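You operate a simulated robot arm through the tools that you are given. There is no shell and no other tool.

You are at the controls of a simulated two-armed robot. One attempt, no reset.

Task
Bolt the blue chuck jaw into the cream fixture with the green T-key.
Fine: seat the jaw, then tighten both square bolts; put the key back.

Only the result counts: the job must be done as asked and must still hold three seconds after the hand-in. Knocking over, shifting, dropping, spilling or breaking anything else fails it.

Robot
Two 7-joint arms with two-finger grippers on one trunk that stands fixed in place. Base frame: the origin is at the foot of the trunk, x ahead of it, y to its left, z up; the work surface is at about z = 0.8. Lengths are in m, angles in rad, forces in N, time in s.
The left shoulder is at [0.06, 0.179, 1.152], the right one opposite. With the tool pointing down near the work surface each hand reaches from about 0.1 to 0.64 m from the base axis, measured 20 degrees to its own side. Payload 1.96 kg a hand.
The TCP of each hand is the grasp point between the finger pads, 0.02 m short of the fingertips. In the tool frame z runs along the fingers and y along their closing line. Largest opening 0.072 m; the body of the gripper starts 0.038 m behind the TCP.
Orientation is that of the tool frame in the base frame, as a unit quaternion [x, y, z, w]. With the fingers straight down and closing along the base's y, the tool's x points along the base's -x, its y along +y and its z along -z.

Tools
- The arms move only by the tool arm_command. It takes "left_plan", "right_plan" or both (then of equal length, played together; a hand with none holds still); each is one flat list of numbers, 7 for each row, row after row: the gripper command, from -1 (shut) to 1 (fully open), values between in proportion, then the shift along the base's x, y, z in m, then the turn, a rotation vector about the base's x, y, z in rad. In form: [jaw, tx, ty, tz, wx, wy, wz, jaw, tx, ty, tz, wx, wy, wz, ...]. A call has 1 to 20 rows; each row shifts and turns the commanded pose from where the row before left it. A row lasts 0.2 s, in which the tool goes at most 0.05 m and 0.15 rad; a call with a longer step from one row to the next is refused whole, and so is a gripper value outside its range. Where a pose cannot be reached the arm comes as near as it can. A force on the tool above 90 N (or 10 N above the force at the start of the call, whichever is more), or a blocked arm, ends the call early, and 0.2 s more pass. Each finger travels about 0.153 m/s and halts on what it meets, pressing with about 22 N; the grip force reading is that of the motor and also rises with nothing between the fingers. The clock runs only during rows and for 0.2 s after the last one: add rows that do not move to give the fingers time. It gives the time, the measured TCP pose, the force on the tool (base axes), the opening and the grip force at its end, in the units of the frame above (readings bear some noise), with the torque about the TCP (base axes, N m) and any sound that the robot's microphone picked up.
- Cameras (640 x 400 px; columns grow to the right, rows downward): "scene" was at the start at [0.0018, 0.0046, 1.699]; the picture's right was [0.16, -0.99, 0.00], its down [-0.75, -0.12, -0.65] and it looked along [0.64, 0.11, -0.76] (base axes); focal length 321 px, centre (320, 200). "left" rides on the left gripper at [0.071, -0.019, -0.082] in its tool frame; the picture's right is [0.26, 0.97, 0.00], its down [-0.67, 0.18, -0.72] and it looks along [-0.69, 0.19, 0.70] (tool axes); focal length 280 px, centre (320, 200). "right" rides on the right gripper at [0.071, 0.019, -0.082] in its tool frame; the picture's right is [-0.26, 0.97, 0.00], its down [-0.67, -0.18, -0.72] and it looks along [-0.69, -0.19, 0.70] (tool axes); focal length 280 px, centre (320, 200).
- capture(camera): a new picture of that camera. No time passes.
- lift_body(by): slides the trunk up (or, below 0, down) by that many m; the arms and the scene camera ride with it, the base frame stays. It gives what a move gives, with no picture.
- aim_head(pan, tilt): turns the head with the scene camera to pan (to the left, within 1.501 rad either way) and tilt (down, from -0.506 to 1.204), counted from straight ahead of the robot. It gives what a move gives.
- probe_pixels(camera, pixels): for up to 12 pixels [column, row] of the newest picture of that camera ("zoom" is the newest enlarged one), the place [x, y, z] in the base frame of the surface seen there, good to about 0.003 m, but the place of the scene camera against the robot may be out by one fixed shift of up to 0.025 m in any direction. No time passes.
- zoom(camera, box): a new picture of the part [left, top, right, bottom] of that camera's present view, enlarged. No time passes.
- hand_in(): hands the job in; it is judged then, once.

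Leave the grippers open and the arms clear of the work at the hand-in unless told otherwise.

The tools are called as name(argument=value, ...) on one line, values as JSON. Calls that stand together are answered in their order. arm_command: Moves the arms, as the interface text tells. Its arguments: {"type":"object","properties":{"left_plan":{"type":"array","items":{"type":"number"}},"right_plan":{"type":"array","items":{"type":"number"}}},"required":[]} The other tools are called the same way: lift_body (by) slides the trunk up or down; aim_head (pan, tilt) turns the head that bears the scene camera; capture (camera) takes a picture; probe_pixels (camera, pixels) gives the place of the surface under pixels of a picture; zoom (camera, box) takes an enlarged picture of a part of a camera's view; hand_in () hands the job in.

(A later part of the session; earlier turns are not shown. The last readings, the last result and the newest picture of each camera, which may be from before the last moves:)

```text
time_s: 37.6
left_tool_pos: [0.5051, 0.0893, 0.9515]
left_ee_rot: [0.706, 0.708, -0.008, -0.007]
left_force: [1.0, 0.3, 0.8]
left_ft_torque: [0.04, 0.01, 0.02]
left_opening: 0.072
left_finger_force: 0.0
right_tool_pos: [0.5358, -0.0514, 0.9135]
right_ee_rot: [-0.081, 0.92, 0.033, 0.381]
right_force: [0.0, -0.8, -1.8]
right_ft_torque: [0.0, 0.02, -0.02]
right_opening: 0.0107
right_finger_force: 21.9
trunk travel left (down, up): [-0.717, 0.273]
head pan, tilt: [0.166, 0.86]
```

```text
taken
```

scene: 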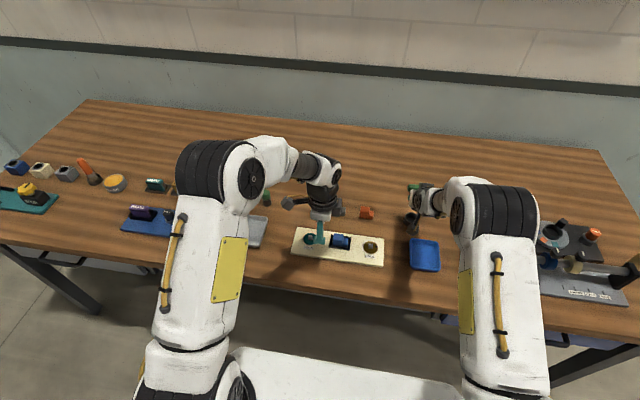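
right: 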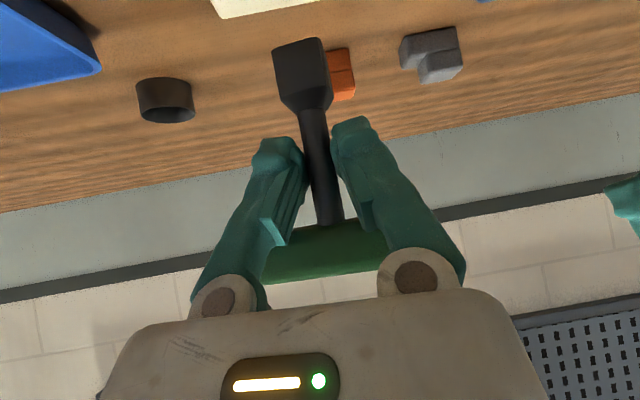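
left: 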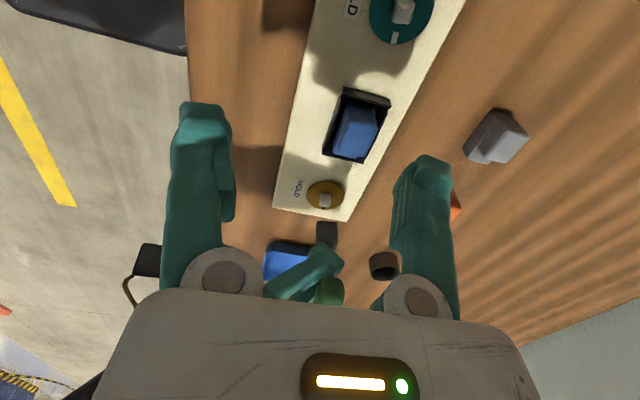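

The key block now hovers at (327,233), beyond the bolt in the left view. I'll zoom to compare the block's position and angle with the bolt's.

zoom(camera="left", box=[287, 180, 367, 260])

zoom(camera="left", box=[307, 215, 347, 252])

```text
5.00 times, centred on (327, 220) of left
```

zoom: 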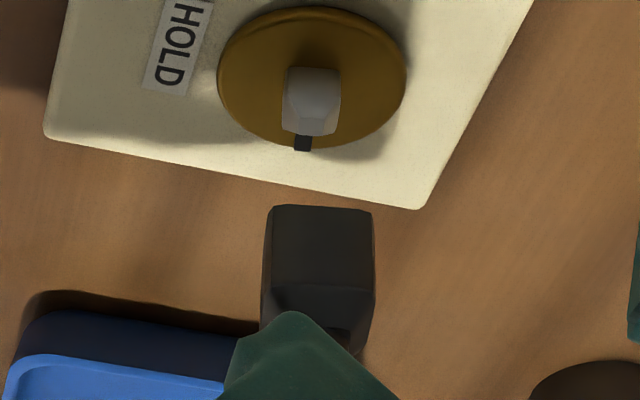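

```text
10.81 times, centred on (327, 234) of left
```

zoom: 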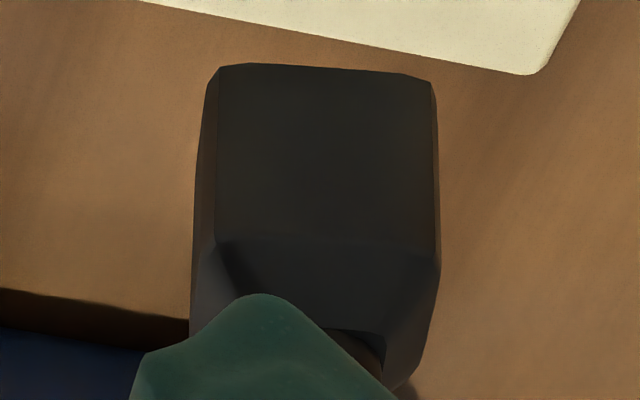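

The angle matches the bolt within a couple of degrees. I'll probe the block's near face in the same left view to compare positions directly with the bolt.

probe_pixels(camera="zoom", pixels=[[230, 80], [330, 80], [425, 92], [230, 150], [330, 150], [425, 150], [235, 230], [330, 230], [425, 230], [200, 200], [205, 150], [436, 150]])

probe_pixels(camera="right", pixels=[[277, 54], [295, 49], [314, 42], [281, 92], [300, 89], [320, 86], [328, 74], [331, 93], [278, 70], [315, 65], [296, 65], [322, 55]])

```text
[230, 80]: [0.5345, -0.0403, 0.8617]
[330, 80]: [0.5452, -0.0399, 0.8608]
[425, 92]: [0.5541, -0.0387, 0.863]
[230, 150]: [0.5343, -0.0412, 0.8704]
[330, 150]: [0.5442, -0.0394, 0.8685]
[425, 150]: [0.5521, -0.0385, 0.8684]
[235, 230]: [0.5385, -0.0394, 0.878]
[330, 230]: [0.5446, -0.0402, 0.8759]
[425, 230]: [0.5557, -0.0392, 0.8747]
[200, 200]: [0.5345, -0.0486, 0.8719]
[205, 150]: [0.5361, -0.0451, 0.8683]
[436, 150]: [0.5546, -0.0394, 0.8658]
```

```text
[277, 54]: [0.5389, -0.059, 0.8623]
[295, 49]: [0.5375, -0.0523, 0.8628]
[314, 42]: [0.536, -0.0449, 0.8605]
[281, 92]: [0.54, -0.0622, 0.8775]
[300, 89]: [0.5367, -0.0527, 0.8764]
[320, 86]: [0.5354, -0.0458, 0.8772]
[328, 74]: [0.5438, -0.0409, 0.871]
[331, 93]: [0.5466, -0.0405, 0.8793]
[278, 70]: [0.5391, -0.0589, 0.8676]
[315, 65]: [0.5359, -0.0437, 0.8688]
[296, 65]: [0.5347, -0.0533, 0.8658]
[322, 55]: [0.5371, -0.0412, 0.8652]
```

The left camera puts the key centre at about (0.5464, −0.0493), so it needs a shift of about (−0.001, −0.0013). I'll apply that and lower to just above the bolt top.

arm_command(right_plan=[-1, -0.001, -0.0013, -0.008, 0, 0, 0, -1, 0, 0, -0.009, 0, 0, 0, -1, 0, 0, -0.009, 0, 0, 0, -1, 0, 0, 0, 0, 0, 0])

zoom(camera="left", box=[295, 180, 359, 230])

probe_pixels(camera="zoom", pixels=[[250, 180], [320, 180], [380, 190], [250, 230], [320, 230], [380, 230], [320, 100], [300, 130], [320, 280], [200, 60]])

```text
time_s: 38.6
left_tool_pos: [0.5042, 0.0878, 0.9521]
left_ee_rot: [0.706, 0.708, -0.008, -0.007]
left_force: [-0.1, -0.1, 0.0]
left_ft_torque: [0.01, -0.02, 0.04]
left_opening: 0.0718
left_finger_force: 0.2
right_tool_pos: [0.5353, -0.0534, 0.8882]
right_ee_rot: [-0.081, 0.92, 0.033, 0.382]
right_force: [-0.1, 0.7, -1.6]
right_ft_torque: [0.0, 0.0, 0.0]
right_opening: 0.0109
right_finger_force: 22.3
trunk travel left (down, up): [-0.717, 0.273]
head pan, tilt: [0.166, 0.86]
```

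```text
8.00 times, centred on (327, 205) of left
```

zoom: 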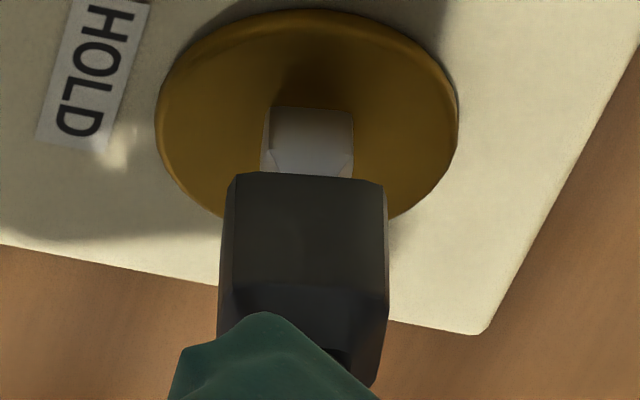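

```text
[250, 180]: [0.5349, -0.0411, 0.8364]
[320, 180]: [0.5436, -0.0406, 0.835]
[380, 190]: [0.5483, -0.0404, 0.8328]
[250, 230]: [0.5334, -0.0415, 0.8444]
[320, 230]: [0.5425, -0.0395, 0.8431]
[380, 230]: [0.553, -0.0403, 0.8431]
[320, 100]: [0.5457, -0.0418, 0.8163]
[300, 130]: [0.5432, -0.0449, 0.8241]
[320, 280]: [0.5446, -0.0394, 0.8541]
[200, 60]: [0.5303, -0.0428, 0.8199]
```

The block is centred over the bolt head (columns 309 against 309). I'll lower in small steps and watch for contact or engagement.

arm_command(right_plan=[-1, 0, 0, -0.002, 0, 0, 0, -1, 0, 0, -0.002, 0, 0, 0, -1, 0, 0, -0.002, 0, 0, 0])

zoom(camera="left", box=[295, 180, 359, 230])

```text
time_s: 39.4
left_tool_pos: [0.5039, 0.0881, 0.9519]
left_ee_rot: [0.706, 0.708, -0.008, -0.006]
left_force: [0.7, -0.1, -0.2]
left_ft_torque: [0.02, 0.04, -0.02]
left_opening: 0.0716
left_finger_force: 0.1
right_tool_pos: [0.5366, -0.0525, 0.8825]
right_ee_rot: [-0.081, 0.92, 0.033, 0.382]
right_force: [-0.6, -0.7, -0.8]
right_ft_torque: [0.0, 0.02, -0.04]
right_opening: 0.011
right_finger_force: 22.2
trunk travel left (down, up): [-0.717, 0.273]
head pan, tilt: [0.166, 0.86]
```

```text
8.00 times, centred on (327, 205) of left
```

zoom: 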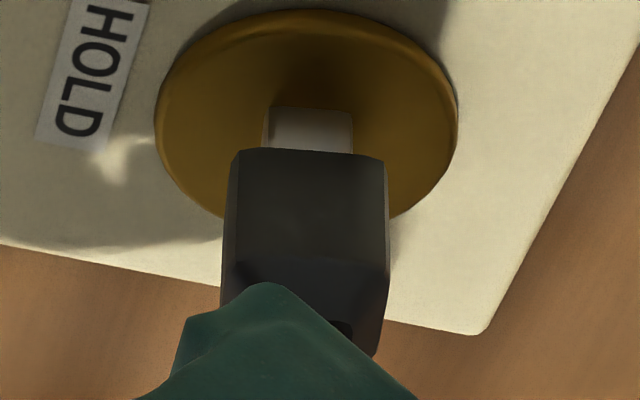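

The socket bottom is now below the bolt's top with no contact force, so it is engaging. I'll continue down.

arm_command(right_plan=[-1, 0, 0, -0.002, 0, 0, 0, -1, 0, 0, -0.002, 0, 0, 0, -1, 0, 0, -0.0015, 0, 0, 0])

zoom(camera="left", box=[295, 180, 359, 230])

```text
time_s: 40.2
left_tool_pos: [0.5048, 0.0871, 0.9529]
left_ee_rot: [0.706, 0.708, -0.008, -0.007]
left_force: [-0.3, 0.0, -0.3]
left_ft_torque: [0.0, -0.01, 0.0]
left_opening: 0.0718
left_finger_force: 0.0
right_tool_pos: [0.5358, -0.0534, 0.8778]
right_ee_rot: [-0.08, 0.92, 0.033, 0.382]
right_force: [-0.9, -1.0, -0.9]
right_ft_torque: [0.0, -0.01, 0.0]
right_opening: 0.0109
right_finger_force: 22.2
trunk travel left (down, up): [-0.717, 0.273]
head pan, tilt: [0.166, 0.86]
```

```text
8.00 times, centred on (327, 205) of left
```

zoom: 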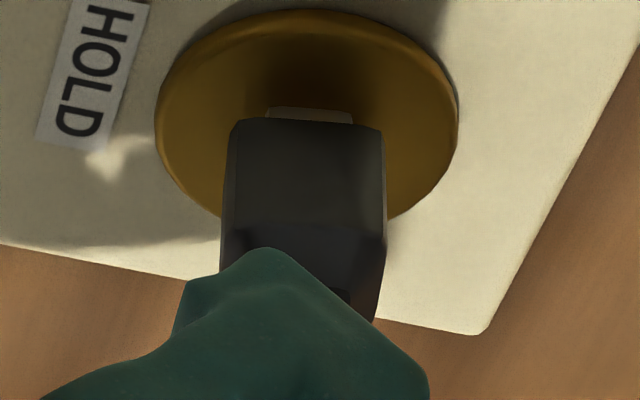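

The socket has swallowed nearly the whole bolt head. I'll go a little further until it bottoms.

arm_command(right_plan=[-1, 0, 0, -0.0015, 0, 0, 0, -1, 0, 0, -0.0015, 0, 0, 0, -1, 0, 0, -0.001, 0, 0, 0])

zoom(camera="left", box=[295, 180, 359, 230])

```text
time_s: 41.0
left_tool_pos: [0.5049, 0.0877, 0.9515]
left_ee_rot: [0.706, 0.708, -0.009, -0.007]
left_force: [0.2, -0.1, 0.4]
left_ft_torque: [-0.02, -0.04, -0.01]
left_opening: 0.0721
left_finger_force: 0.0
right_tool_pos: [0.5361, -0.052, 0.8724]
right_ee_rot: [-0.082, 0.92, 0.034, 0.383]
right_force: [-0.5, 0.4, -0.9]
right_ft_torque: [0.02, 0.01, 0.0]
right_opening: 0.0108
right_finger_force: 22.0
trunk travel left (down, up): [-0.717, 0.273]
head pan, tilt: [0.166, 0.86]
```

```text
8.00 times, centred on (327, 205) of left
```

zoom: 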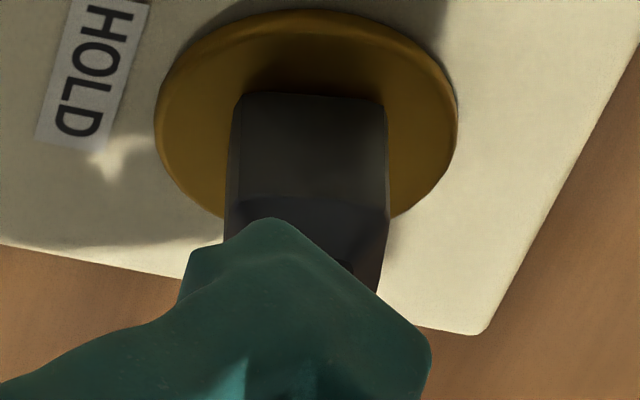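

I'll press one more millimetre to confirm it rests on the disc.

arm_command(right_plan=[-1, 0, 0, -0.001, 0, 0, 0, -1, 0, 0, -0.001, 0, 0, 0])

```text
time_s: 41.6
left_tool_pos: [0.5025, 0.0875, 0.9545]
left_ee_rot: [0.706, 0.708, -0.008, -0.006]
left_force: [0.3, 0.0, 0.6]
left_ft_torque: [0.02, 0.02, -0.03]
left_opening: 0.0719
left_finger_force: 0.0
right_tool_pos: [0.5358, -0.0532, 0.8727]
right_ee_rot: [-0.081, 0.919, 0.033, 0.383]
right_force: [1.2, -2.1, 12.4]
right_ft_torque: [-0.02, -0.05, -0.03]
right_opening: 0.0108
right_finger_force: 22.3
trunk travel left (down, up): [-0.717, 0.273]
head pan, tilt: [0.166, 0.86]
```

It's bottomed on the disc (+12 N). I'll ease off slightly, open the fingers, back straight out from under the handle, and check that the key stands by itself.

arm_command(right_plan=[-1, 0, 0, 0.001, 0, 0, 0, -0.4, 0, 0, 0, 0, 0, 0, 0.3, 0, 0, 0, 0, 0, 0, 0.6, 0, 0, 0, 0, 0, 0])

capture(camera="left")

capture(camera="right")

```text
time_s: 42.6
left_tool_pos: [0.5043, 0.087, 0.9528]
left_ee_rot: [0.707, 0.708, -0.007, -0.006]
left_force: [0.5, 0.0, -0.2]
left_ft_torque: [-0.03, 0.01, 0.01]
left_opening: 0.0719
left_finger_force: 0.1
right_tool_pos: [0.5359, -0.0527, 0.8717]
right_ee_rot: [-0.08, 0.92, 0.033, 0.382]
right_force: [-0.9, -0.6, -1.3]
right_ft_torque: [-0.02, -0.02, 0.0]
right_opening: 0.0577
right_finger_force: 0.1
trunk travel left (down, up): [-0.717, 0.273]
head pan, tilt: [0.166, 0.86]
```

```text
taken
```

left: 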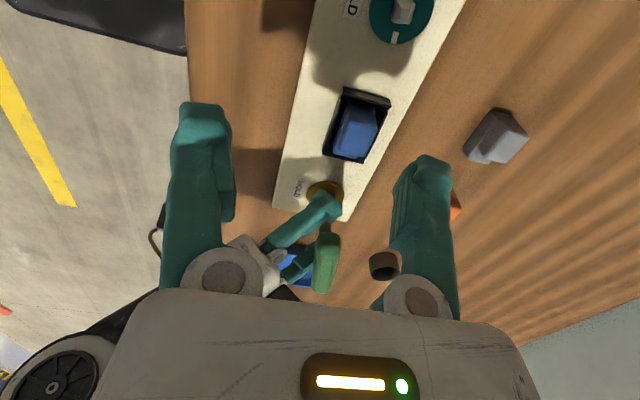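

```text
taken
```

right: 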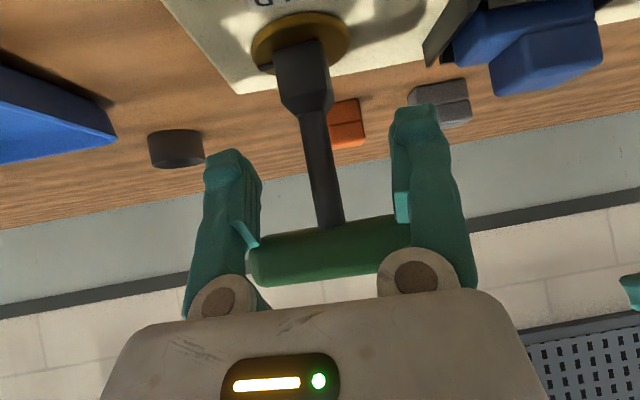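

The key stands upright on the bolt by itself. I'll back the right hand out, raise it, and re-orient it to vertical with yaw 100° so it can grip across the handle. The left hand moves a little further away.

arm_command(left_plan=[1, 0, 0.015, 0.005, 0, 0, 0, 1, 0, 0.015, 0.005, 0, 0, 0, 1, 0, 0.015, 0.005, 0, 0, 0, 1, 0, 0.005, 0.005, 0, 0, 0, 1, 0, 0, 0, 0, 0, 0, 1, 0, 0, 0, 0, 0, 0, 1, 0, 0, 0, 0, 0, 0, 1, 0, 0, 0, 0, 0, 0, 1, 0, 0, 0, 0, 0, 0, 1, 0, 0, 0, 0, 0, 0, 1, 0, 0, 0, 0, 0, 0, 1, 0, 0, 0, 0, 0, 0, 1, 0, 0, 0, 0, 0, 0, 1, 0, 0, 0, 0, 0, 0, 1, 0, 0, 0, 0, 0, 0, 1, 0, 0, 0, 0, 0, 0, 1, 0, 0, 0, 0, 0, 0, 1, 0, 0, 0, 0, 0, 0, 1, 0, 0, 0, 0, 0, 0, 1, 0, 0, 0, 0, 0, 0], right_plan=[0.6, -0.0266, -0.0047, 0, 0, 0, 0, 0.8, -0.0266, -0.0047, 0, 0, 0, 0, 1, -0.0266, -0.0047, 0, 0, 0, 0, 1, 0, -0.003, 0.018, -0.0227, 0.1289, 0, 1, 0, -0.003, 0.018, -0.0227, 0.1289, 0, 1, 0, -0.003, 0.018, -0.0227, 0.1289, 0, 1, 0, -0.003, 0.018, -0.0227, 0.1289, 0, 1, 0, -0.003, 0.018, -0.0227, 0.1289, 0, 1, 0, -0.003, 0.018, -0.0227, 0.1289, 0, 1, 0, 0, 0, 0, 0, 0.1428, 1, 0, 0, 0, 0, 0, 0.1428, 1, 0, 0, 0, 0, 0, 0.1428, 1, 0, 0, 0, 0, 0, 0.1428, 1, 0, 0, 0, 0, 0, 0.1428, 1, 0, 0, 0, 0, 0, 0.1428, 1, 0, 0, 0, 0, 0, 0.1428, 1, 0, 0, 0, 0, 0, 0.1428, 1, 0, 0, 0, 0, 0, 0.1428, 1, 0, 0, 0, 0, 0, 0.1428, 1, 0, 0, 0, 0, 0, 0.1428])

capture(camera="left")

capture(camera="right")

capture(camera="scene")

```text
time_s: 46.8
left_tool_pos: [0.5035, 0.138, 0.9727]
left_ee_rot: [0.707, 0.707, -0.007, -0.007]
left_force: [0.8, 0.7, 0.7]
left_ft_torque: [0.02, 0.01, 0.0]
left_opening: 0.072
left_finger_force: 0.1
right_tool_pos: [0.4564, -0.0852, 0.9791]
right_ee_rot: [0.767, -0.641, -0.001, 0.0]
right_force: [1.2, 0.7, -0.2]
right_ft_torque: [0.02, -0.01, 0.0]
right_opening: 0.0723
right_finger_force: 0.1
trunk travel left (down, up): [-0.717, 0.273]
head pan, tilt: [0.166, 0.86]
```

```text
taken
```

left: 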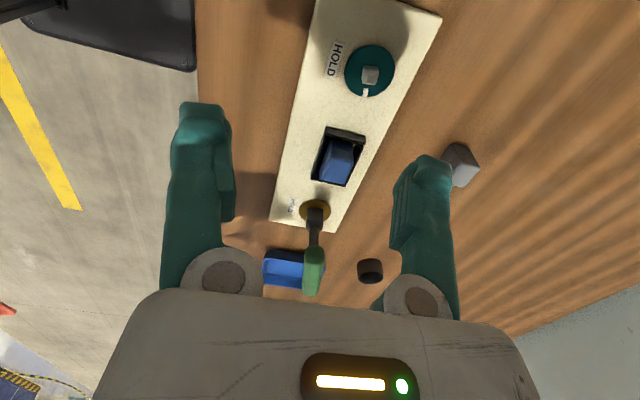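

```text
taken
```

right: 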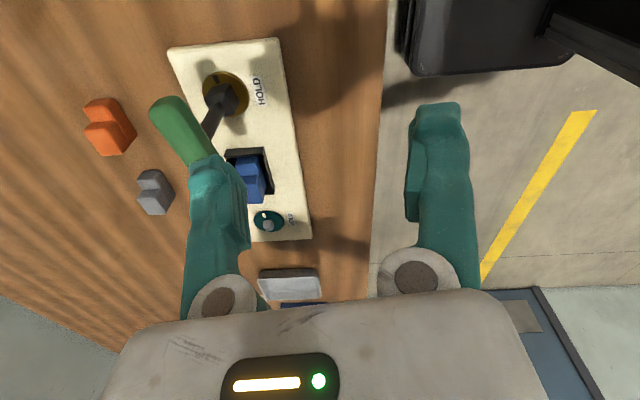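

```text
taken
```

scene: 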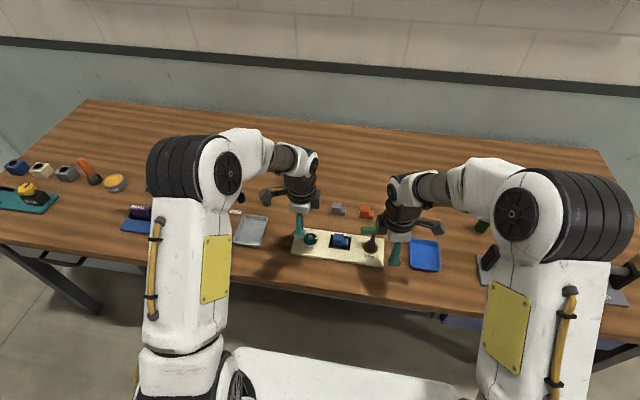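

The key stands upright and the right hand is vertical at yaw 100°. I'll probe the handle with both hand cameras to centre the grip.

zoom(camera="left", box=[277, 200, 357, 300])

probe_pixels(camera="left", pixels=[[312, 252], [312, 262], [312, 275], [312, 288], [306, 270], [320, 270], [314, 236], [316, 212], [312, 257], [312, 282]])

probe_pixels(camera="right", pixels=[[162, 110], [170, 108], [180, 105], [180, 135], [195, 130], [190, 115], [205, 145], [195, 155], [175, 122], [188, 128], [210, 125], [225, 100]])

```text
4.00 times, centred on (317, 250) of left
```

zoom: 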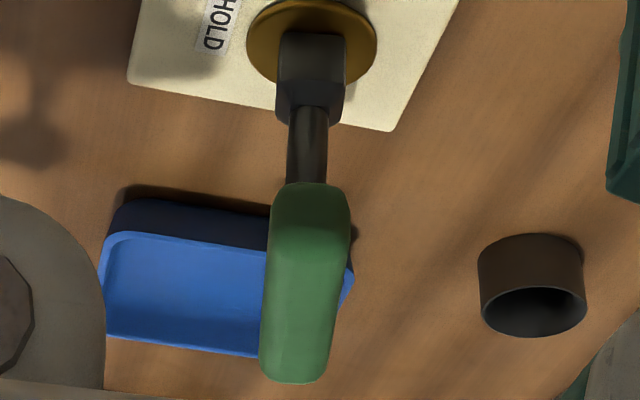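

```text
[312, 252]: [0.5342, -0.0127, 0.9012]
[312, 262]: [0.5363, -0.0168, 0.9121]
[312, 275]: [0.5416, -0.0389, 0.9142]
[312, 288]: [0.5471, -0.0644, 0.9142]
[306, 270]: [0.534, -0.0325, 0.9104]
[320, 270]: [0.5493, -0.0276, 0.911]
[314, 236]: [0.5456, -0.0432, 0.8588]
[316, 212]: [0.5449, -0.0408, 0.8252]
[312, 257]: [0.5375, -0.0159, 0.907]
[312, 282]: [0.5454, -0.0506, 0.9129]
```

```text
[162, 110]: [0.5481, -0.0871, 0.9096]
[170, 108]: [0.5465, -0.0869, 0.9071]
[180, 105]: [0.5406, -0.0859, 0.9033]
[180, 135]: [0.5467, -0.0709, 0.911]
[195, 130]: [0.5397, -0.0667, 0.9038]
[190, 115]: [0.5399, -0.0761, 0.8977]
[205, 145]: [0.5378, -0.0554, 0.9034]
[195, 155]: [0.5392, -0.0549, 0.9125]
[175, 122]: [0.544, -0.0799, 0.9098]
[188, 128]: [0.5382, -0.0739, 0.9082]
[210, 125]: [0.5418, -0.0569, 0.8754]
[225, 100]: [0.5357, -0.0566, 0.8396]
```

The left camera gives the key axis at about (0.5445, −0.0497), handle top at z 0.9135, handle direction about 101°. I'll bring the right hand above the handle, then lower it to TCP z≈0.905.

arm_command(right_plan=[1, 0.0295, 0.0118, -0.001, 0, 0, 0, 1, 0.0295, 0.0118, -0.001, 0, 0, 0, 1, 0.0295, 0.0118, -0.001, 0, 0, 0, 1, 0, 0, 0, 0, 0, 0])

capture(camera="right")

capture(camera="left")

```text
time_s: 47.8
left_tool_pos: [0.5025, 0.1384, 0.9729]
left_ee_rot: [0.707, 0.707, -0.007, -0.007]
left_force: [0.3, 0.6, 0.0]
left_ft_torque: [-0.01, 0.01, -0.05]
left_opening: 0.0719
left_finger_force: 0.1
right_tool_pos: [0.544, -0.0511, 0.9785]
right_ee_rot: [0.767, -0.642, -0.001, -0.001]
right_force: [-0.5, -0.1, 0.1]
right_ft_torque: [0.01, 0.01, 0.03]
right_opening: 0.0718
right_finger_force: 0.1
trunk travel left (down, up): [-0.717, 0.273]
head pan, tilt: [0.166, 0.86]
```

```text
taken
```

right: 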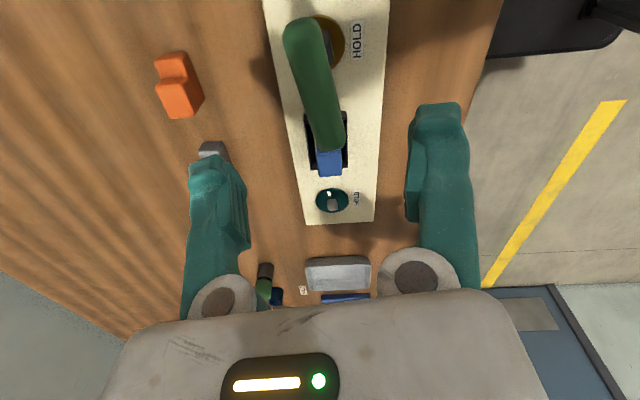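

```text
taken
```

left: 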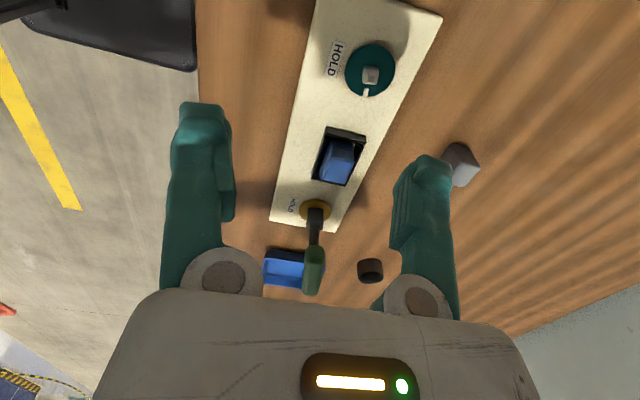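

The handle lies between the open fingers, running the right way. I'll lower to grip height.

arm_command(right_plan=[1, 0, 0.0005, -0.02, 0, 0, 0, 1, 0, 0.0005, -0.02, 0, 0, 0, 1, 0, 0, -0.02, 0, 0, 0, 1, 0, 0, -0.0135, 0, 0, 0, 1, 0, 0, 0, 0, 0, 0])

capture(camera="right")

zoom(camera="left", box=[257, 190, 377, 300])

```text
time_s: 49.0
left_tool_pos: [0.5033, 0.1373, 0.9738]
left_ee_rot: [0.706, 0.708, -0.008, -0.007]
left_force: [0.2, 1.0, -0.5]
left_ft_torque: [-0.01, -0.02, 0.01]
left_opening: 0.0719
left_finger_force: 0.1
right_tool_pos: [0.5451, -0.0496, 0.9032]
right_ee_rot: [0.766, -0.643, 0.0, 0.0]
right_force: [0.4, 0.7, 0.2]
right_ft_torque: [0.01, 0.01, 0.0]
right_opening: 0.072
right_finger_force: 0.1
trunk travel left (down, up): [-0.717, 0.273]
head pan, tilt: [0.166, 0.86]
```

```text
taken
```

right: 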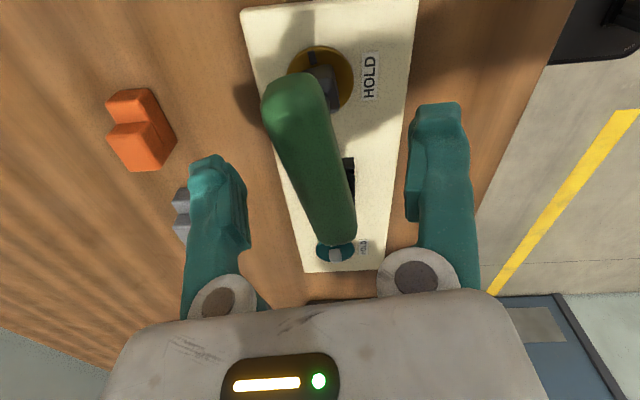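

```text
3.64 times, centred on (317, 245) of left
```

zoom: 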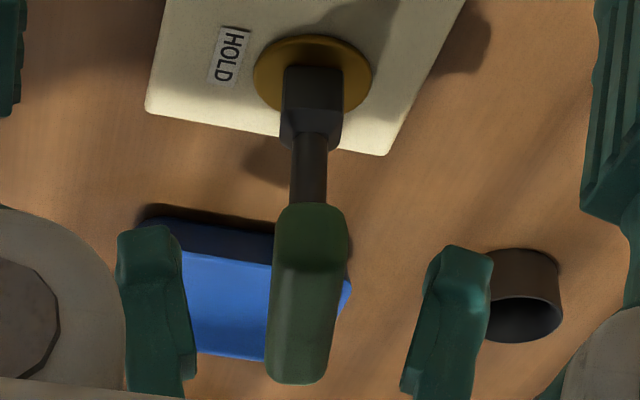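

The right fingers straddle the handle evenly. I'll close on it.

arm_command(right_plan=[0.0, 0, 0, 0, 0, 0, 0, -0.3, 0, 0, 0, 0, 0, 0, -1, 0, 0, 0, 0, 0, 0, -1, 0, 0, 0, 0, 0, 0])

zoom(camera="left", box=[257, 190, 377, 300])

```text
time_s: 50.0
left_tool_pos: [0.5025, 0.1385, 0.9723]
left_ee_rot: [0.707, 0.708, -0.008, -0.007]
left_force: [-0.6, -0.6, -0.2]
left_ft_torque: [-0.01, 0.02, 0.01]
left_opening: 0.0719
left_finger_force: 0.1
right_tool_pos: [0.5448, -0.0486, 0.9027]
right_ee_rot: [0.766, -0.643, -0.001, 0.0]
right_force: [-0.2, -0.6, 0.6]
right_ft_torque: [-0.02, 0.05, 0.0]
right_opening: 0.0193
right_finger_force: 22.5
trunk travel left (down, up): [-0.717, 0.273]
head pan, tilt: [0.166, 0.86]
```

```text
3.64 times, centred on (317, 245) of left
```

zoom: 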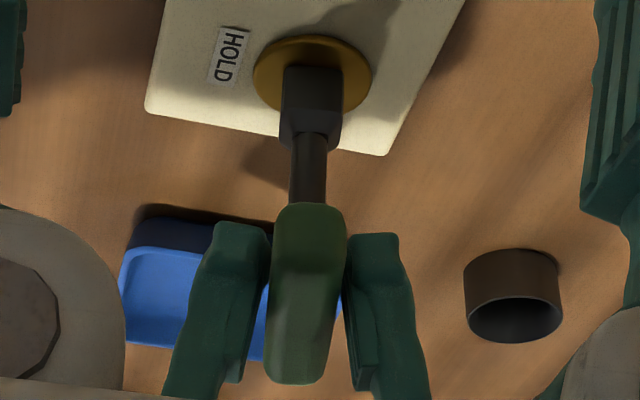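

The grip on the handle is firm (opening 0.0193, 22 N). Now I'll turn clockwise (negative about z), a little at first, watching torque and sound.

arm_command(right_plan=[-1, 0, 0, 0, 0, 0, -0.1, -1, 0, 0, 0, 0, 0, -0.1, -1, 0, 0, 0, 0, 0, -0.1])

zoom(camera="left", box=[257, 190, 377, 300])

```text
time_s: 50.8
left_tool_pos: [0.5032, 0.1375, 0.9717]
left_ee_rot: [0.707, 0.707, -0.008, -0.007]
left_force: [-0.5, -0.5, 0.5]
left_ft_torque: [0.01, 0.0, 0.0]
left_opening: 0.0719
left_finger_force: 0.1
right_tool_pos: [0.5443, -0.0489, 0.9025]
right_ee_rot: [-0.662, 0.75, 0.0, 0.0]
right_force: [0.7, 0.5, 0.8]
right_ft_torque: [0.06, -0.06, 0.01]
right_opening: 0.0191
right_finger_force: 22.7
trunk travel left (down, up): [-0.717, 0.273]
head pan, tilt: [0.166, 0.86]
```

```text
3.64 times, centred on (317, 245) of left
```

zoom: 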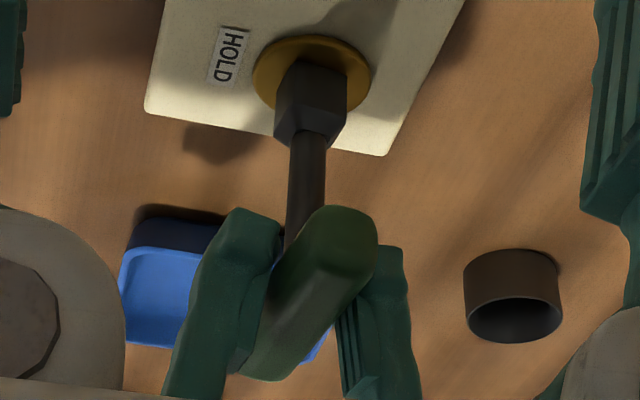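

The key and socket turned about 17° together with almost no torque. I'll keep turning clockwise and watch the torque.

arm_command(right_plan=[-1, 0, 0, 0, 0, 0, -0.1, -1, 0, 0, 0, 0, 0, -0.1, -1, 0, 0, 0, 0, 0, -0.1, -1, 0, 0, 0, 0, 0, -0.1])

zoom(camera="left", box=[257, 190, 377, 300])

```text
time_s: 51.8
left_tool_pos: [0.5042, 0.1376, 0.9719]
left_ee_rot: [0.707, 0.707, -0.009, -0.007]
left_force: [-0.2, 0.2, -0.3]
left_ft_torque: [-0.01, 0.01, 0.03]
left_opening: 0.0721
left_finger_force: 0.1
right_tool_pos: [0.5454, -0.0482, 0.9029]
right_ee_rot: [-0.499, 0.867, 0.001, 0.001]
right_force: [3.1, 0.8, 0.0]
right_ft_torque: [0.15, -0.14, 0.01]
right_opening: 0.0191
right_finger_force: 21.9
trunk travel left (down, up): [-0.717, 0.273]
head pan, tilt: [0.166, 0.86]
```

```text
3.64 times, centred on (317, 245) of left
```

zoom: 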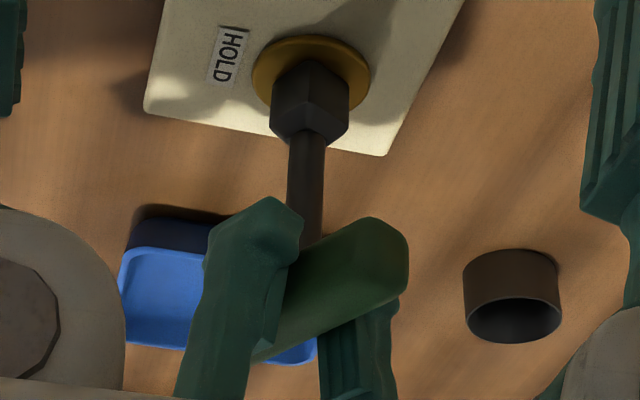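

Turned 40° so far, still with low torque about z, plus small side forces. I'll continue clockwise.

arm_command(right_plan=[-1, 0.0005, 0, 0, 0, 0, -0.1, -1, 0.0005, 0, 0, 0, 0, -0.1, -1, 0, 0, 0, 0, 0, -0.1, -1, 0, 0, 0, 0, 0, -0.1])

zoom(camera="left", box=[257, 190, 377, 300])

```text
time_s: 52.8
left_tool_pos: [0.504, 0.1389, 0.9726]
left_ee_rot: [0.706, 0.708, -0.008, -0.007]
left_force: [0.4, 0.1, -0.5]
left_ft_torque: [-0.02, -0.01, -0.03]
left_opening: 0.0717
left_finger_force: 0.0
right_tool_pos: [0.5452, -0.0479, 0.9036]
right_ee_rot: [-0.317, 0.948, 0.0, 0.0]
right_force: [-0.6, -0.4, -0.7]
right_ft_torque: [0.0, 0.09, 0.06]
right_opening: 0.0191
right_finger_force: 21.8
trunk travel left (down, up): [-0.717, 0.273]
head pan, tilt: [0.166, 0.86]
```

```text
3.64 times, centred on (317, 245) of left
```

zoom: 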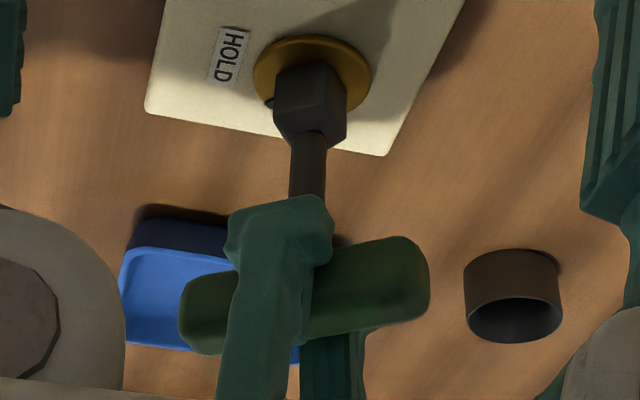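

The bolt's mark is now visible at about (270,103), moving clockwise with the key toward the "HOLD" label side. Total turned is about 63°. I'll continue in small steps.

arm_command(right_plan=[-1, 0, 0, 0, 0, 0, -0.1, -1, 0, 0, 0, 0, 0, -0.1, -1, 0, 0, 0, 0, 0, -0.1, -1, 0, 0, 0, 0, 0, -0.1])

zoom(camera="left", box=[257, 190, 377, 300])

```text
time_s: 53.8
left_tool_pos: [0.5042, 0.138, 0.9728]
left_ee_rot: [0.706, 0.708, -0.009, -0.007]
left_force: [0.3, -0.2, -0.2]
left_ft_torque: [0.0, -0.02, -0.01]
left_opening: 0.0721
left_finger_force: 0.1
right_tool_pos: [0.5454, -0.0489, 0.903]
right_ee_rot: [-0.123, 0.992, 0.001, 0.0]
right_force: [0.3, -1.6, -5.0]
right_ft_torque: [-0.05, -0.07, 0.02]
right_opening: 0.0191
right_finger_force: 21.7
trunk travel left (down, up): [-0.717, 0.273]
head pan, tilt: [0.166, 0.86]
```

```text
3.64 times, centred on (317, 245) of left
```

zoom: 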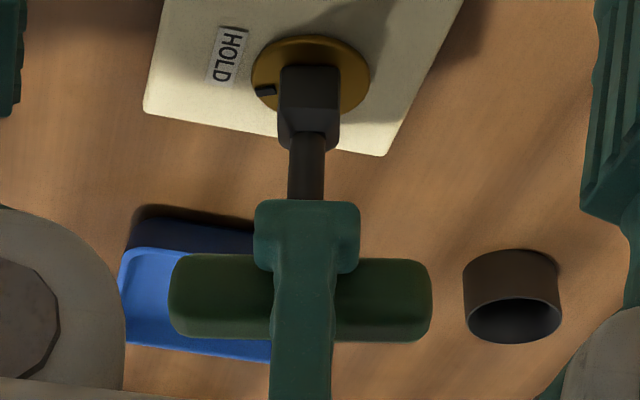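

Total about 86°, and the mark at (265,90) is nearing the HOLD side. There's a slight downward pull, so I'll ease down a bit while continuing.

arm_command(right_plan=[-1, 0, 0, -0.0005, 0, 0, -0.08, -1, 0, 0, -0.0005, 0, 0, -0.08, -1, 0, 0, 0, 0, 0, -0.08])

zoom(camera="left", box=[257, 190, 377, 300])

```text
time_s: 54.6
left_tool_pos: [0.5031, 0.1386, 0.9724]
left_ee_rot: [0.706, 0.708, -0.008, -0.007]
left_force: [-0.2, -0.8, -0.8]
left_ft_torque: [-0.01, 0.04, -0.03]
left_opening: 0.0719
left_finger_force: 0.1
right_tool_pos: [0.546, -0.0489, 0.9039]
right_ee_rot: [-0.002, 1.0, 0.0, 0.002]
right_force: [3.8, -2.1, 9.5]
right_ft_torque: [-0.06, -0.28, 0.09]
right_opening: 0.0193
right_finger_force: 22.1
trunk travel left (down, up): [-0.717, 0.273]
head pan, tilt: [0.166, 0.86]
```

```text
3.64 times, centred on (317, 245) of left
```

zoom: 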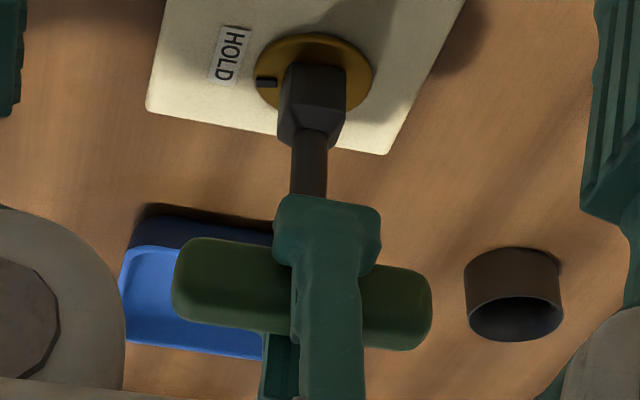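

Total is about 100°, and the brown mark now points straight at its HOLD label. No sound yet and torque is still low. Before turning further, I'll look closely at the mark and at other labels in the scene to understand what HOLD means.

zoom(camera="left", box=[285, 185, 349, 235])

zoom(camera="scene", box=[100, 160, 300, 280])

zoom(camera="scene", box=[460, 190, 640, 310])

zoom(camera="scene", box=[280, 200, 400, 280])

```text
8.00 times, centred on (317, 210) of left
```

zoom: 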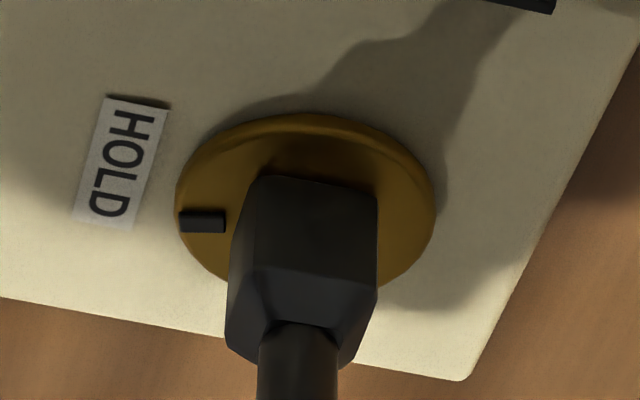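

```text
3.20 times, centred on (200, 220) of scene
```

zoom: 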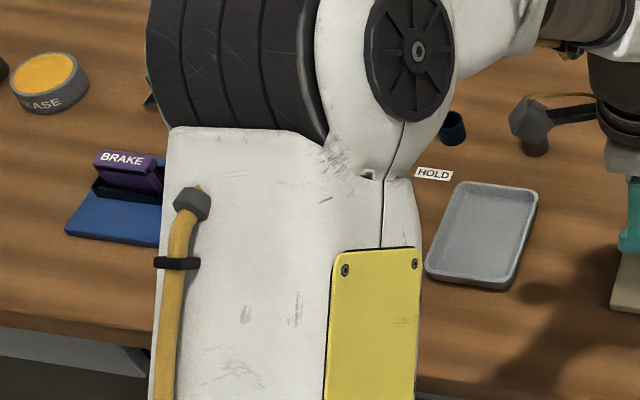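

```text
3.33 times, centred on (550, 250) of scene
```

zoom: 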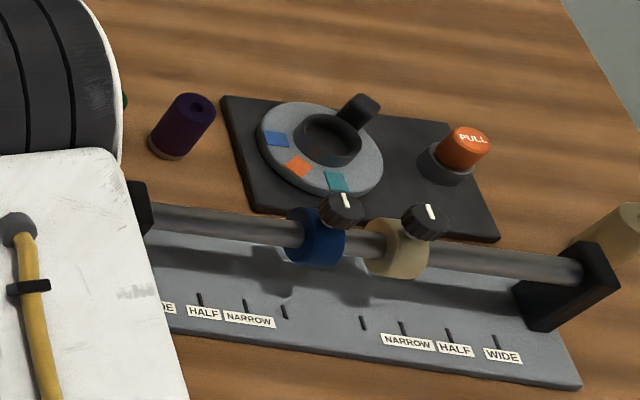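

```text
5.00 times, centred on (340, 240) of scene
```

zoom: 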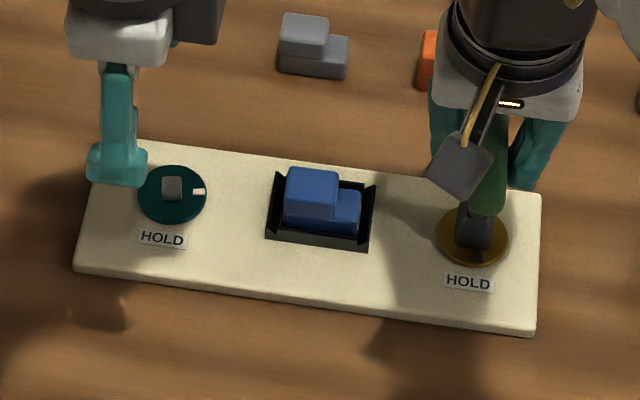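

The HOLD labels sit beside each bolt, straight toward the robot (−x). I want to know exactly where the mark is, so I'll zoom tighter on it.

zoom(camera="left", box=[295, 190, 335, 215])

probe_pixels(camera="zoom", pixels=[[80, 285], [60, 280], [100, 285], [20, 240], [540, 220], [290, 60], [120, 360], [290, 300], [360, 300], [200, 300]])

zoom(camera="left", box=[270, 240, 370, 300])

```text
16.00 times, centred on (315, 202) of left
```

zoom: 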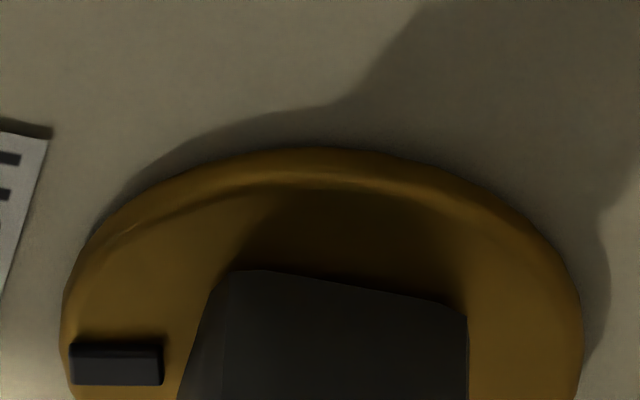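

```text
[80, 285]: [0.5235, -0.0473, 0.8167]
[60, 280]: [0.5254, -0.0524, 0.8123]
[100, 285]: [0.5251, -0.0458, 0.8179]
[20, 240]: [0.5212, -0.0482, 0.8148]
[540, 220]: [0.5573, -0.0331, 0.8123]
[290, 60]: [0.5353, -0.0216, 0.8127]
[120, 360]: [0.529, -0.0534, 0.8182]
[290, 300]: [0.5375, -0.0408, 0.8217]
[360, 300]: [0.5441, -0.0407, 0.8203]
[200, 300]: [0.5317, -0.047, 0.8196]
```

```text
6.40 times, centred on (320, 270) of left
```

zoom: 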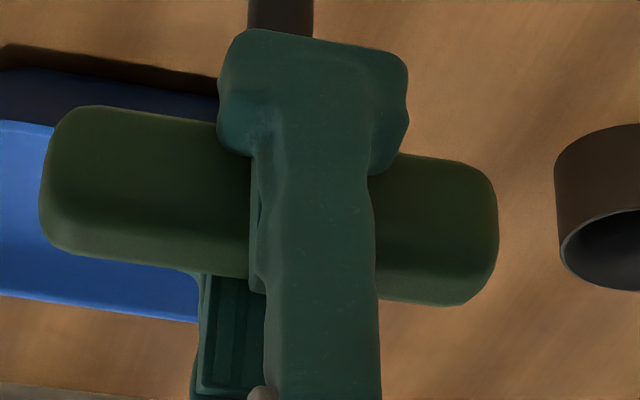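

The socket has some play: the key is at 0° while the bolt's mark lags at about −167°, still 13° short of HOLD. I'll keep turning clockwise gently, easing the downward press.

arm_command(right_plan=[-1, 0.0005, 0, 0.0005, 0, 0, -0.07, -1, 0, 0, 0, 0, 0, -0.07])

zoom(camera="left", box=[293, 195, 341, 225])

```text
time_s: 55.2
left_tool_pos: [0.504, 0.1385, 0.9728]
left_ee_rot: [0.706, 0.708, -0.008, -0.007]
left_force: [-0.4, -0.6, 0.5]
left_ft_torque: [-0.02, 0.02, 0.01]
left_opening: 0.0718
left_finger_force: 0.0
right_tool_pos: [0.5466, -0.0498, 0.903]
right_ee_rot: [0.066, 0.998, -0.001, 0.001]
right_force: [6.0, -2.1, 8.9]
right_ft_torque: [-0.1, -0.43, 0.09]
right_opening: 0.0189
right_finger_force: 22.1
trunk travel left (down, up): [-0.717, 0.273]
head pan, tilt: [0.166, 0.86]
```

```text
13.33 times, centred on (317, 210) of left
```

zoom: 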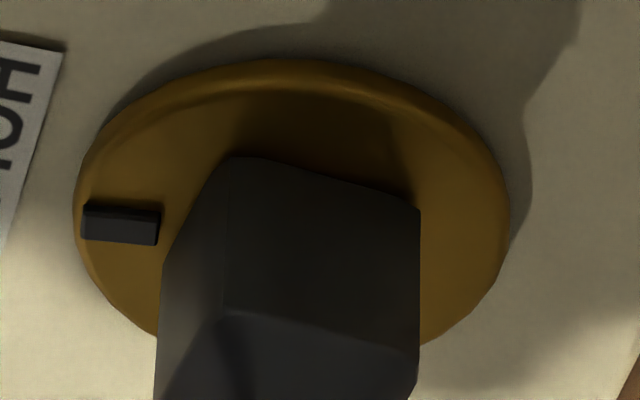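

The mark is now at about −174.5°, following the key. I'll relieve the side load slightly and continue clockwise toward HOLD.

arm_command(right_plan=[-1, 0.001, 0, 0.0007, 0, 0, -0.05, -1, 0, 0, 0, 0, 0, -0.05])

zoom(camera="left", box=[293, 195, 341, 225])

```text
time_s: 55.8
left_tool_pos: [0.5032, 0.1379, 0.9706]
left_ee_rot: [0.706, 0.708, -0.008, -0.007]
left_force: [-0.6, 0.3, -1.1]
left_ft_torque: [-0.01, 0.01, 0.02]
left_opening: 0.072
left_finger_force: 0.1
right_tool_pos: [0.5472, -0.0488, 0.9034]
right_ee_rot: [0.117, 0.993, -0.001, 0.0]
right_force: [2.0, -2.8, 0.9]
right_ft_torque: [-0.13, -0.1, 0.06]
right_opening: 0.0192
right_finger_force: 22.1
trunk travel left (down, up): [-0.717, 0.273]
head pan, tilt: [0.166, 0.86]
```

```text
13.33 times, centred on (317, 210) of left
```

zoom: 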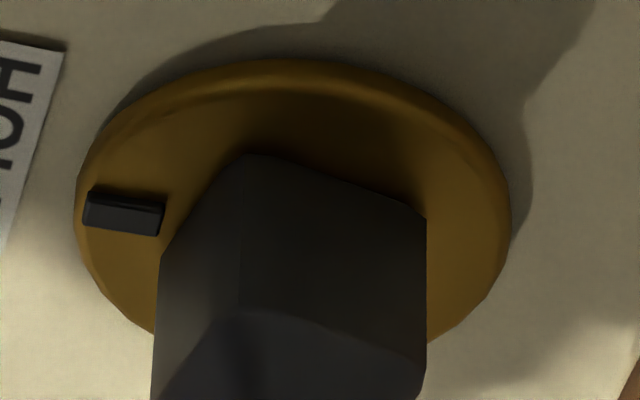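

The mark is close to pointing at HOLD and torque remains small. I'll keep going in small steps to see whether there's a stop.

arm_command(right_plan=[-1, 0.0005, 0, 0, 0, 0, -0.05, -1, 0, 0, 0, 0, 0, -0.05])

zoom(camera="left", box=[293, 195, 341, 225])

```text
time_s: 56.4
left_tool_pos: [0.5042, 0.1379, 0.9724]
left_ee_rot: [0.707, 0.707, -0.008, -0.006]
left_force: [-0.8, 1.0, 0.8]
left_ft_torque: [0.01, -0.01, 0.0]
left_opening: 0.072
left_finger_force: 0.0
right_tool_pos: [0.5465, -0.0474, 0.9026]
right_ee_rot: [0.167, 0.986, 0.0, -0.001]
right_force: [-3.2, -4.2, -1.2]
right_ft_torque: [-0.12, 0.17, 0.32]
right_opening: 0.0198
right_finger_force: 21.8
trunk travel left (down, up): [-0.717, 0.273]
head pan, tilt: [0.166, 0.86]
```

```text
13.33 times, centred on (317, 210) of left
```

zoom: 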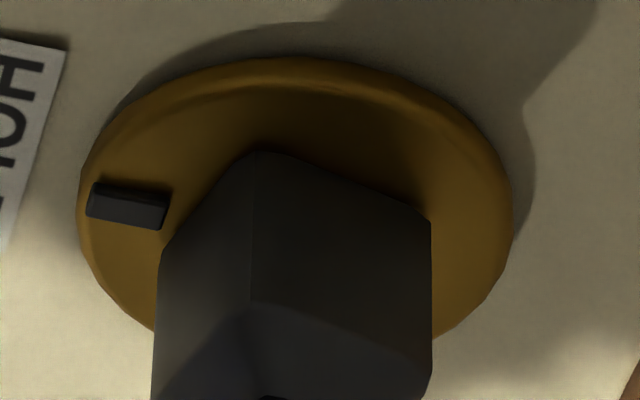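

The torque jumped to 0.32 N·m and the grip opening grew a little as the mark reached the HOLD direction, so the bolt is coming up tight. I'll turn a bit more to make sure.

arm_command(right_plan=[-1, 0, 0, 0, 0, 0, -0.05, -1, 0, 0, 0, 0, 0, -0.05])

zoom(camera="left", box=[293, 195, 341, 225])

zoom(camera="left", box=[270, 240, 370, 300])

```text
time_s: 57.0
left_tool_pos: [0.5038, 0.1376, 0.9726]
left_ee_rot: [0.706, 0.708, -0.009, -0.007]
left_force: [0.0, -0.2, -0.4]
left_ft_torque: [0.02, -0.04, -0.02]
left_opening: 0.072
left_finger_force: 0.1
right_tool_pos: [0.5486, -0.0494, 0.903]
right_ee_rot: [0.214, 0.977, -0.001, 0.001]
right_force: [-0.4, -3.8, -1.0]
right_ft_torque: [-0.13, 0.01, 0.45]
right_opening: 0.0209
right_finger_force: 21.7
trunk travel left (down, up): [-0.717, 0.273]
head pan, tilt: [0.166, 0.86]
```

```text
13.33 times, centred on (317, 210) of left
```

zoom: 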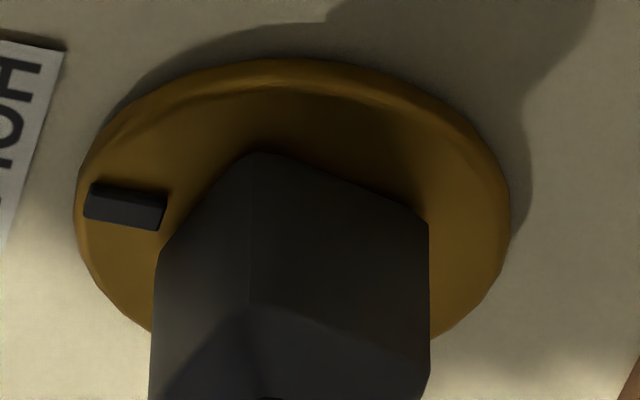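

```text
6.40 times, centred on (320, 270) of left
```

zoom: 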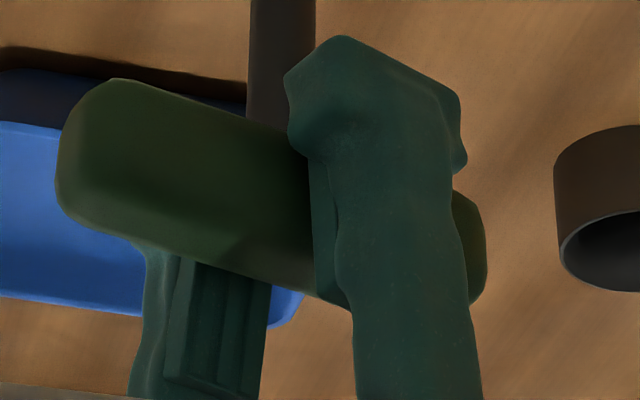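

The torque is 0.45 N·m, the mark no longer moves, and the fingers are being pushed open slightly, so the bolt is against its stop. I'll press just a touch more and hold for a second to be sure it's fully tight.

arm_command(right_plan=[-1, 0, 0, 0, 0, 0, -0.05, -1, 0, 0, 0, 0, 0, 0, -1, 0, 0, 0, 0, 0, 0, -1, 0, 0, 0, 0, 0, 0, -1, 0, 0, 0, 0, 0, 0])

zoom(camera="left", box=[293, 195, 341, 225])

```text
time_s: 58.2
left_tool_pos: [0.5033, 0.1371, 0.9726]
left_ee_rot: [0.706, 0.708, -0.008, -0.007]
left_force: [0.3, -0.2, -0.1]
left_ft_torque: [-0.02, 0.02, -0.05]
left_opening: 0.072
left_finger_force: 0.0
right_tool_pos: [0.5486, -0.0492, 0.9033]
right_ee_rot: [0.239, 0.971, 0.0, 0.001]
right_force: [3.0, -4.9, 4.2]
right_ft_torque: [-0.15, -0.36, 0.47]
right_opening: 0.0214
right_finger_force: 22.0
trunk travel left (down, up): [-0.717, 0.273]
head pan, tilt: [0.166, 0.86]
```

```text
13.33 times, centred on (317, 210) of left
```

zoom: 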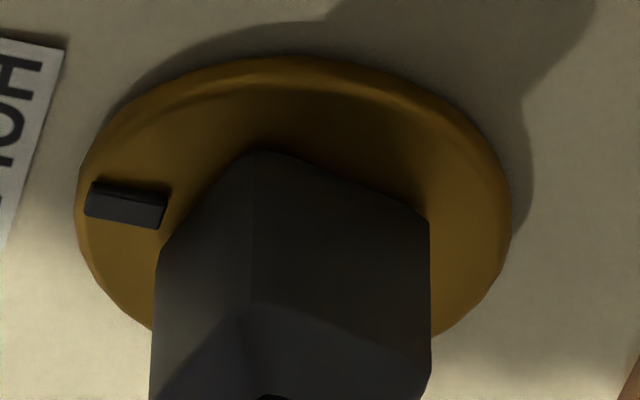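

The brown bolt is tight: a firm stop with the mark on HOLD. Now I'll unwind the grip a little, open, rise straight up and withdraw the right hand, leaving the key standing on the brown bolt.

arm_command(right_plan=[-1, -0.0015, 0.0005, 0, 0, 0, 0.06, -1, 0, 0, 0, 0, 0, 0.05, -0.3, 0, 0, 0, 0, 0, 0, 0.3, 0, 0, 0, 0, 0, 0, 1, 0, 0, 0, 0, 0, 0])

zoom(camera="left", box=[257, 190, 377, 300])

```text
time_s: 59.4
left_tool_pos: [0.5031, 0.1383, 0.9729]
left_ee_rot: [0.707, 0.707, -0.008, -0.008]
left_force: [-0.6, -0.9, 0.0]
left_ft_torque: [0.01, -0.02, -0.02]
left_opening: 0.0721
left_finger_force: 0.1
right_tool_pos: [0.5453, -0.0479, 0.9042]
right_ee_rot: [0.186, 0.983, 0.0, 0.001]
right_force: [0.0, -0.3, -0.2]
right_ft_torque: [-0.01, -0.03, 0.0]
right_opening: 0.0719
right_finger_force: 0.0
trunk travel left (down, up): [-0.717, 0.273]
head pan, tilt: [0.166, 0.86]
```

```text
3.64 times, centred on (317, 245) of left
```

zoom: 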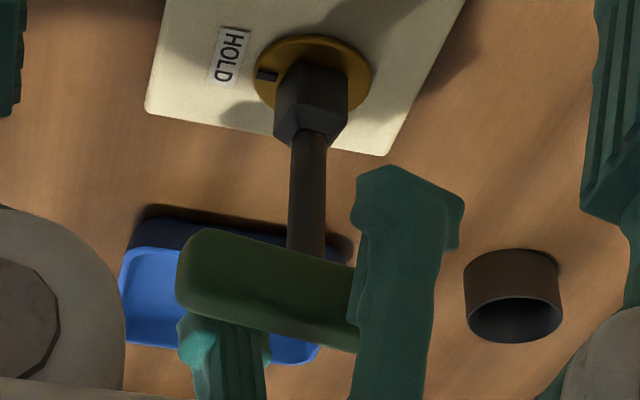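

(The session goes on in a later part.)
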